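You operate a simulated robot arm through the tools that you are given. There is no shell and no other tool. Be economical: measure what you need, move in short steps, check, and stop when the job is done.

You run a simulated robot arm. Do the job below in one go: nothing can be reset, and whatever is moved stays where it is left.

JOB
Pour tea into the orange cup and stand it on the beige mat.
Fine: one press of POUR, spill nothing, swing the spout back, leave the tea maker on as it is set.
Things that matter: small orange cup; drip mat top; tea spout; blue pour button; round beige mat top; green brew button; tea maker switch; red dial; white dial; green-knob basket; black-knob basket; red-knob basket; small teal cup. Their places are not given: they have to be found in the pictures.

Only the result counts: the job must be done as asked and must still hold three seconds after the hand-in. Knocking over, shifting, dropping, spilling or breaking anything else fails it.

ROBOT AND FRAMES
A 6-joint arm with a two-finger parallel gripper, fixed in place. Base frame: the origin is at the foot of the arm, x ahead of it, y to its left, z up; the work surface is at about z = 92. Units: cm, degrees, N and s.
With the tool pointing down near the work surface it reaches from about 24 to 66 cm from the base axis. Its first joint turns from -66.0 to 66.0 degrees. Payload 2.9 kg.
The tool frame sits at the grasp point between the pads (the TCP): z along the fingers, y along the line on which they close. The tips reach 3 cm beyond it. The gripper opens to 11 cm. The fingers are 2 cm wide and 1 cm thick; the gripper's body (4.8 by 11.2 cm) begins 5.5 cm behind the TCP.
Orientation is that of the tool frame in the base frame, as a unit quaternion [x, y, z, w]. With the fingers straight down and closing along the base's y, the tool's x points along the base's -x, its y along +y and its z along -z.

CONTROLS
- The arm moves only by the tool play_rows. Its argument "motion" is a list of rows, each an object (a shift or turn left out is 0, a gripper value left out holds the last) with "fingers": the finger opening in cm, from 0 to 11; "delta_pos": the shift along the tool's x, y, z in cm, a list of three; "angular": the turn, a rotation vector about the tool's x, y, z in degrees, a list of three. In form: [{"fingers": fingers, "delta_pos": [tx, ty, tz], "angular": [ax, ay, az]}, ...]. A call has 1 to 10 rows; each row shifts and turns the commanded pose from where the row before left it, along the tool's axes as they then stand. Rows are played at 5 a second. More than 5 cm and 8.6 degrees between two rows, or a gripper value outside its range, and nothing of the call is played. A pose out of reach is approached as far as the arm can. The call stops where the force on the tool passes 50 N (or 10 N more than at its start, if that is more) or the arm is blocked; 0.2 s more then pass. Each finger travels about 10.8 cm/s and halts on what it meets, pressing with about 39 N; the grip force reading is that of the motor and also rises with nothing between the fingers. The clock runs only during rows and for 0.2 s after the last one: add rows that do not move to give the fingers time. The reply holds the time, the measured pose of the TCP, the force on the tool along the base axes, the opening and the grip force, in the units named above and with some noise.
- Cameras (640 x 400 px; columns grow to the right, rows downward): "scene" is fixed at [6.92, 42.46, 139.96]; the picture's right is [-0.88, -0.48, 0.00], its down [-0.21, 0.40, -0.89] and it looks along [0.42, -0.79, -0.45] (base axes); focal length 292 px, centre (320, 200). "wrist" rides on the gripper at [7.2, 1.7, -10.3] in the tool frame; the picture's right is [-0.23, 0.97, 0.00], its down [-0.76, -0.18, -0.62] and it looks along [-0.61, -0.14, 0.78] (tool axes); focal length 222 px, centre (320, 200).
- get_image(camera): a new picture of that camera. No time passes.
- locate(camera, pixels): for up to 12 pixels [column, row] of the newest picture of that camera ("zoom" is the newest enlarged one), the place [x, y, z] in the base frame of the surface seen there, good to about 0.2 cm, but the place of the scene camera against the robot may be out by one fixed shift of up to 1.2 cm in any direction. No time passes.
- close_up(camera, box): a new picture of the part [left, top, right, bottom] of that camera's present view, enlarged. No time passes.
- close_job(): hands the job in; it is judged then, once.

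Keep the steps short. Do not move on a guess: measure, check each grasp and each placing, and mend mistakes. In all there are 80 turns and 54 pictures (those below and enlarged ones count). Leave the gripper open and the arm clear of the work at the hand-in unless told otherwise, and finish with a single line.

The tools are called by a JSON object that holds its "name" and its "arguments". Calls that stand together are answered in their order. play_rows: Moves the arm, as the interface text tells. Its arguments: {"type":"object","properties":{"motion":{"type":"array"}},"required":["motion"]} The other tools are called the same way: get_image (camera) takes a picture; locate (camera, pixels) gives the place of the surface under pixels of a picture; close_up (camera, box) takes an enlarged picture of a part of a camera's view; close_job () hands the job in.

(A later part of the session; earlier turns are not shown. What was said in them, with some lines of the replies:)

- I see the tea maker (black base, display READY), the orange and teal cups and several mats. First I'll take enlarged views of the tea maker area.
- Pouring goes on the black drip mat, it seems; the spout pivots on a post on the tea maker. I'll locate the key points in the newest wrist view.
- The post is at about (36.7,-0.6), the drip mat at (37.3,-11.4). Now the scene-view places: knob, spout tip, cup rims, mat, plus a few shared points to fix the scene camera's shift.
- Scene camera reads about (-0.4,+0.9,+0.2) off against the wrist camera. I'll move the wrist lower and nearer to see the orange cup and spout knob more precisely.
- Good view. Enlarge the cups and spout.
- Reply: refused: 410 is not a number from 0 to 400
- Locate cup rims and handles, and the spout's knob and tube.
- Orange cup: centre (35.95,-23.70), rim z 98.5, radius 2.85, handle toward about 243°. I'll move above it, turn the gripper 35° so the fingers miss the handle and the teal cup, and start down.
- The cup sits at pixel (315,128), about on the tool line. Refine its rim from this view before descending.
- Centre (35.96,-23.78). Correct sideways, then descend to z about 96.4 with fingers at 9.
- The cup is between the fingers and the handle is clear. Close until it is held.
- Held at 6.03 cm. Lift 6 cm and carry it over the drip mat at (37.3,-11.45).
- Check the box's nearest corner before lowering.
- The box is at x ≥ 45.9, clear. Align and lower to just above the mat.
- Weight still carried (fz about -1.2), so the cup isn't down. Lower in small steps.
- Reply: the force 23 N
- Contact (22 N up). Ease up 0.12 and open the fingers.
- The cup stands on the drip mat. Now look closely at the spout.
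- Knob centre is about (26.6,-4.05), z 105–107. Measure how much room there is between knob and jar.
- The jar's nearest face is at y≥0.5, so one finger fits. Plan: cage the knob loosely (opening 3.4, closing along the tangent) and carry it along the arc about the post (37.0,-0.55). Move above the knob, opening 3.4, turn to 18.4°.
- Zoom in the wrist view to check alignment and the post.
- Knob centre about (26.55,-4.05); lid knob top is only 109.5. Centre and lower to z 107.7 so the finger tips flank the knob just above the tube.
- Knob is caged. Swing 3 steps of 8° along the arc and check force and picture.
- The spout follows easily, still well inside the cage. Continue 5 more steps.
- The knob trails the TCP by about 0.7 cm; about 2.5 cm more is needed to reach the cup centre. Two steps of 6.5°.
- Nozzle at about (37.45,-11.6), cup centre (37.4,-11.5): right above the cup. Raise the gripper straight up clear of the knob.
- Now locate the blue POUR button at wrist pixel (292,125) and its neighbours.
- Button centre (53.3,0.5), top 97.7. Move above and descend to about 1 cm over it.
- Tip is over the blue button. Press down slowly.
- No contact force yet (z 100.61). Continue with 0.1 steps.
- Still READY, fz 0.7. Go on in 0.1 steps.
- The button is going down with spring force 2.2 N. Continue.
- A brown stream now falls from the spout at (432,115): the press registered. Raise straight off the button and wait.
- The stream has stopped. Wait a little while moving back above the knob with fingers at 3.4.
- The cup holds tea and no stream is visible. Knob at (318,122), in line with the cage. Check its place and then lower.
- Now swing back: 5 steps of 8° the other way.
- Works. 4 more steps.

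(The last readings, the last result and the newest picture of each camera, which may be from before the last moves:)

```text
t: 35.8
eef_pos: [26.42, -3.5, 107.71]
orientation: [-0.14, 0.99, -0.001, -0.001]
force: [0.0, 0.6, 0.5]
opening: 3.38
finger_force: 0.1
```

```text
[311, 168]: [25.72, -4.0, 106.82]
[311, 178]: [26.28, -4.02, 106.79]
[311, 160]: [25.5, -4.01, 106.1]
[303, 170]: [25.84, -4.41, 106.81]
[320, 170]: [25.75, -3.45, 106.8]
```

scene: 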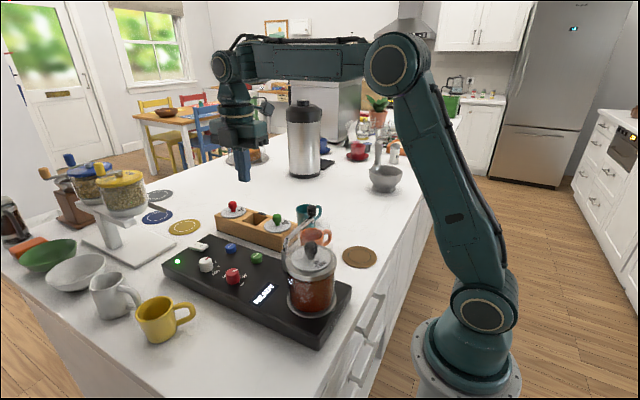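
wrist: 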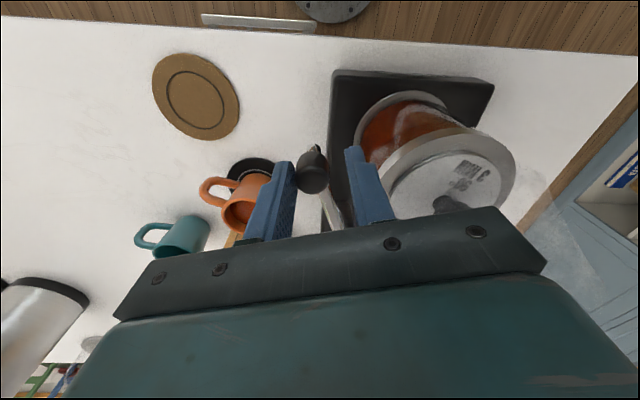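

Knob is back at about (26.4,-4.05), its starting place. Raise, open to 9, go above the cup (37.38,-11.52) and turn to 35°.

{"name": "play_rows", "arguments": {"motion": [{"delta_pos": [0, 0, -2.5]}, {"delta_pos": [0, 0, -4]}, {"delta_pos": [0, 0, -2.5]}, {"fingers": 9, "delta_pos": [-2.77, -3.58, 0]}, {"delta_pos": [-2.77, -3.58, 0]}, {"delta_pos": [-2.77, -3.59, 0]}, {"angular": [0, 0, -6.3]}, {"angular": [0, 0, -6.3]}, {"angular": [0, 0, -6.3]}, {}]}}

{"name": "get_image", "arguments": {"camera": "wrist"}}

{"name": "locate", "arguments": {"camera": "wrist", "pixels": [[288, 114], [340, 114], [316, 88], [316, 139], [318, 114], [345, 2], [280, 62]]}}

```text
t: 38.0
eef_pos: [37.4, -11.49, 116.7]
orientation: [-0.302, 0.953, 0.0, 0.0]
force: [0.3, 0.0, -0.2]
opening: 8.99
finger_force: 0.0
```

```text
13 pictures are left
```

wrist: 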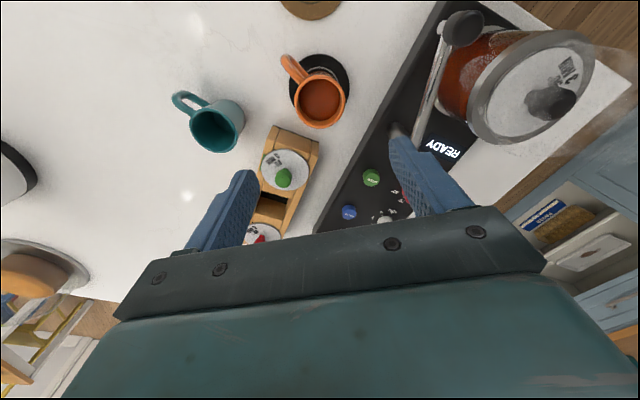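

```text
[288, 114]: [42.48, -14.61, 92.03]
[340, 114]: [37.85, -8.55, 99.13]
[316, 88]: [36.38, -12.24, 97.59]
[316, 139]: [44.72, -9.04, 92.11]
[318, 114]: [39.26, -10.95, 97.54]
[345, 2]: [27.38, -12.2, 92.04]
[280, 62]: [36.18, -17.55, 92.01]
```

Cup centre unchanged about (37.4,-11.5), tea about 1.5 cm below the rim. Descend to z 97.2.

{"name": "play_rows", "arguments": {"motion": [{"delta_pos": [0, 0, 4]}, {"delta_pos": [0, 0, 4]}, {"delta_pos": [0, 0, 4]}, {"delta_pos": [0, 0, 4]}, {"delta_pos": [0, 0, 3.4]}, {}, {}]}}

{"name": "get_image", "arguments": {"camera": "wrist"}}

```text
t: 39.6
eef_pos: [37.17, -11.46, 97.22]
orientation: [-0.301, 0.954, 0.001, 0.001]
force: [-0.3, 0.1, 0.5]
opening: 9.0
finger_force: 0.0
```

```text
12 pictures are left
```

wrist: 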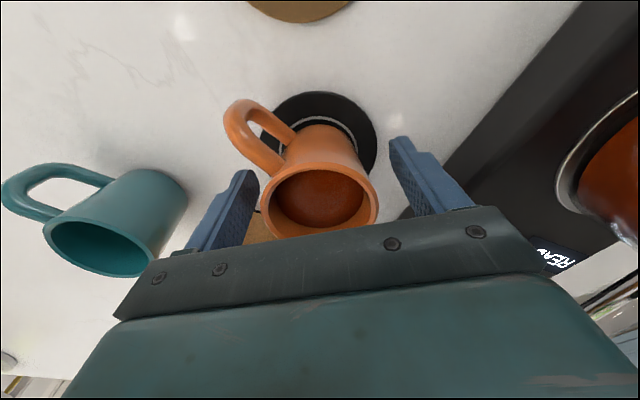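

Close slowly on the filled cup.

{"name": "play_rows", "arguments": {"motion": [{"fingers": 8}, {"fingers": 7}, {"fingers": 6.4}, {"fingers": 6}, {"fingers": 5.5}, {"fingers": 5}, {}, {}]}}

{"name": "play_rows", "arguments": {"motion": [{"delta_pos": [0, 0, -0.3]}, {"delta_pos": [0, 0, -0.5]}, {"delta_pos": [0, 0, -0.6]}, {"delta_pos": [0, 0, -0.4]}, {"delta_pos": [0, 0, -0.2]}, {}]}}

{"name": "get_image", "arguments": {"camera": "wrist"}}

{"name": "locate", "arguments": {"camera": "scene", "pixels": [[360, 257]]}}

```text
t: 41.4
eef_pos: [37.24, -11.56, 97.36]
orientation: [-0.301, 0.954, -0.001, 0.001]
force: [2.6, -2.5, 3.2]
opening: 6.0
finger_force: 38.9
```

```text
t: 42.8
eef_pos: [37.22, -11.52, 99.28]
orientation: [-0.301, 0.954, 0.001, 0.0]
force: [0.9, 0.0, -2.2]
opening: 6.02
finger_force: 39.3
```

```text
11 pictures are left
```

wrist: 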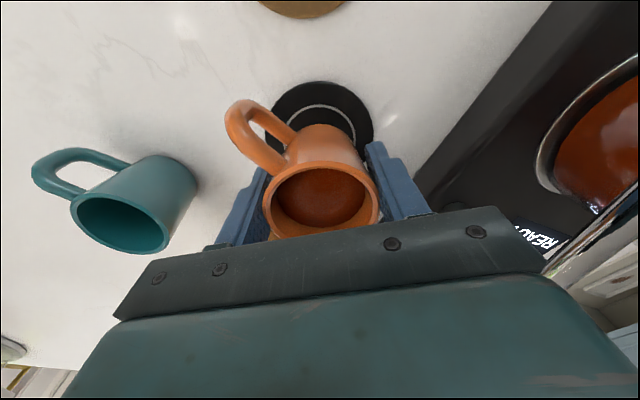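

```text
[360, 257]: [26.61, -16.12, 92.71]
```

Lifted level, weight 2.2 N. Carry it slowly toward the beige mat, with gentle start and stop, and then re-measure the mat.

{"name": "play_rows", "arguments": {"motion": [{"delta_pos": [0.3, 0.04, 0]}, {"delta_pos": [0.6, 0.07, 0]}, {"delta_pos": [0.9, 0.11, 0]}, {"delta_pos": [1.1, 0.13, 0]}, {"delta_pos": [1.1, 0.13, 0]}, {"delta_pos": [1.1, 0.13, 0]}, {"delta_pos": [0.9, 0.11, 0]}, {"delta_pos": [0.6, 0.07, 0]}, {"delta_pos": [0.3, 0.04, 0]}, {}]}}

{"name": "get_image", "arguments": {"camera": "wrist"}}

```text
t: 45.0
eef_pos: [31.24, -14.82, 99.3]
orientation: [-0.3, 0.954, 0.0, 0.0]
force: [-0.6, -0.8, -2.6]
opening: 6.03
finger_force: 38.9
```

```text
10 pictures are left
```

wrist: 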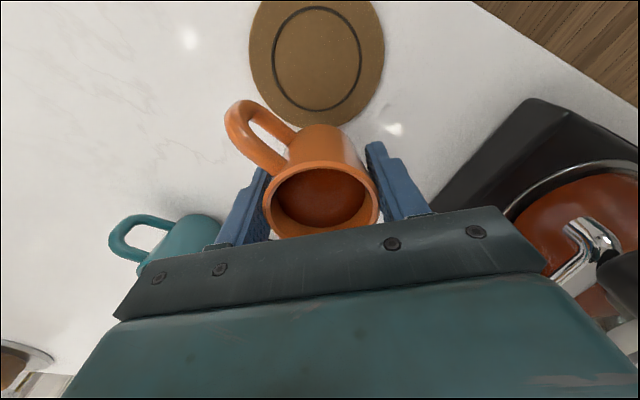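

Mat's ring visible: left (274,57), right (361,57), top (318,8), bottom (318,110). Locate.

{"name": "locate", "arguments": {"camera": "wrist", "pixels": [[274, 57], [361, 57], [318, 8], [316, 110], [318, 57], [252, 50], [381, 50]]}}

```text
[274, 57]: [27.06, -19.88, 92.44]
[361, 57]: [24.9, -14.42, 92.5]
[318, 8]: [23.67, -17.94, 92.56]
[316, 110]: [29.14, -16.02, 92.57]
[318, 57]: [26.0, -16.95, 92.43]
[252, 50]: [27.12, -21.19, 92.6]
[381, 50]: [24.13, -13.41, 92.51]
```

Mat centre (26.35,-17.05). Move the remaining (-5.0,-2.2) gently.

{"name": "play_rows", "arguments": {"motion": [{"delta_pos": [0.3, 0.06, 0]}, {"delta_pos": [0.7, 0.13, 0]}, {"delta_pos": [1.0, 0.2, 0]}, {"delta_pos": [1.1, 0.21, 0]}, {"delta_pos": [1.0, 0.2, 0]}, {"delta_pos": [0.8, 0.15, 0]}, {"delta_pos": [0.4, 0.07, 0]}, {}, {}]}}

{"name": "get_image", "arguments": {"camera": "wrist"}}

{"name": "close_up", "arguments": {"camera": "scene", "box": [260, 180, 420, 300]}}

```text
t: 47.0
eef_pos: [26.16, -17.04, 99.45]
orientation: [-0.3, 0.954, 0.0, 0.0]
force: [-0.2, 0.3, -2.1]
opening: 6.03
finger_force: 38.8
```

```text
9 pictures are left
```

wrist: 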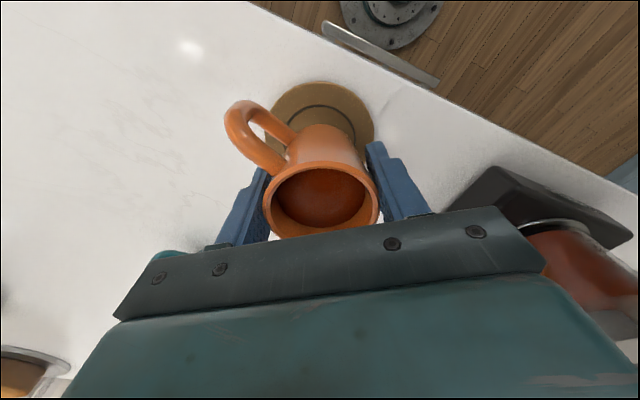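

```text
3.33 times, centred on (340, 240) of scene
```

zoom: 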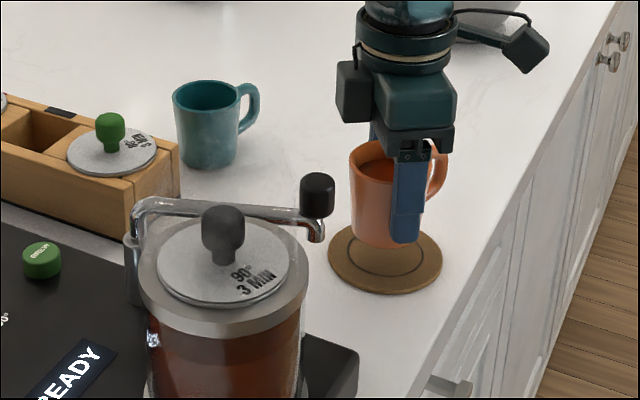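

Cup is centred over the beige mat, and the spout is back. Lower to just above contact.

{"name": "play_rows", "arguments": {"motion": [{"delta_pos": [0, 0, 0.3]}, {"delta_pos": [0, 0, 0.6]}, {"delta_pos": [0, 0, 0.6]}, {"delta_pos": [0, 0, 0.3]}, {"delta_pos": [0, 0, 0.1]}, {}]}}

{"name": "play_rows", "arguments": {"motion": [{"delta_pos": [0, 0, 0.08]}, {"delta_pos": [0, 0, 0.08]}]}}

```text
t: 48.4
eef_pos: [26.27, -17.05, 97.37]
orientation: [-0.3, 0.954, 0.0, 0.001]
force: [-0.3, 1.2, -2.8]
opening: 6.0
finger_force: 38.8
```

```text
t: 49.0
eef_pos: [26.17, -16.97, 97.18]
orientation: [-0.301, 0.954, 0.001, 0.001]
force: [-1.0, 3.2, 13.0]
opening: 6.0
finger_force: 38.9
```

Contact (13 N). Ease up a touch and open slowly.

{"name": "play_rows", "arguments": {"motion": [{"delta_pos": [0, 0, -0.08]}, {}]}}

{"name": "play_rows", "arguments": {"motion": [{"fingers": 6.3}, {"fingers": 6.8}, {"fingers": 7.6}, {"fingers": 9}, {}, {}]}}

{"name": "play_rows", "arguments": {"motion": [{"delta_pos": [0, 0, -1.5]}, {"delta_pos": [0, 0, -3]}, {"delta_pos": [0, 0, -4]}, {"delta_pos": [0, 0, -4.5]}, {"delta_pos": [0, 0, -4.5]}, {"delta_pos": [0, 0, -4.5]}, {}]}}

{"name": "get_image", "arguments": {"camera": "wrist"}}

{"name": "close_up", "arguments": {"camera": "scene", "box": [160, 170, 400, 330]}}

```text
t: 49.6
eef_pos: [26.07, -16.94, 97.34]
orientation: [-0.301, 0.954, 0.002, 0.0]
force: [0.4, 0.5, -2.1]
opening: 6.02
finger_force: 38.9
```

```text
t: 51.0
eef_pos: [26.15, -16.95, 97.24]
orientation: [-0.3, 0.954, 0.0, 0.001]
force: [-0.1, -0.1, -0.4]
opening: 9.02
finger_force: 0.1
```

```text
t: 52.6
eef_pos: [26.27, -16.94, 119.28]
orientation: [-0.301, 0.954, 0.0, 0.0]
force: [-0.8, -0.8, 0.0]
opening: 9.01
finger_force: 0.1
```

```text
7 pictures are left
```

wrist: 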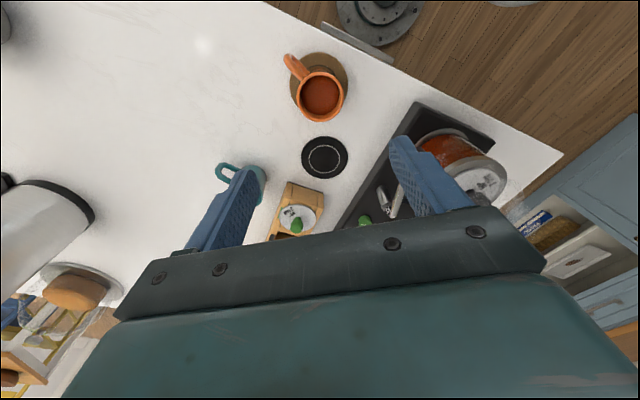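

```text
2.50 times, centred on (280, 250) of scene
```

zoom: 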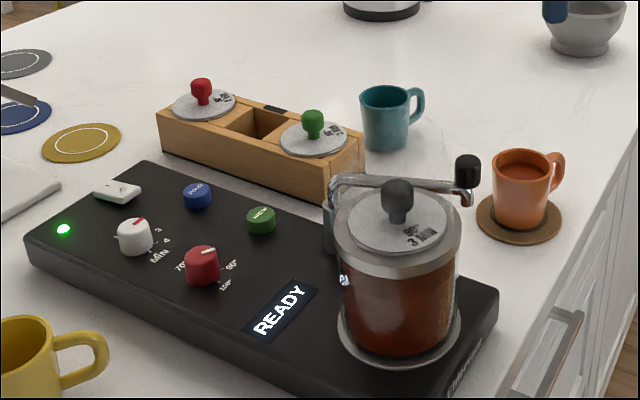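

The cup of tea stands on the beige mat. The spout knob is at the same scene pixel as at the start (339,238), the drip mat is clean, the green power light is on and the dials are unchanged. The gripper is open and high above the work, so I'm handing in.

{"name": "close_job", "arguments": {}}

```text
The job is handed in.
```

The orange cup, filled with one press of POUR, stands on the beige mat with no spill seen, the spout swung back and the tea maker left on as it was set.
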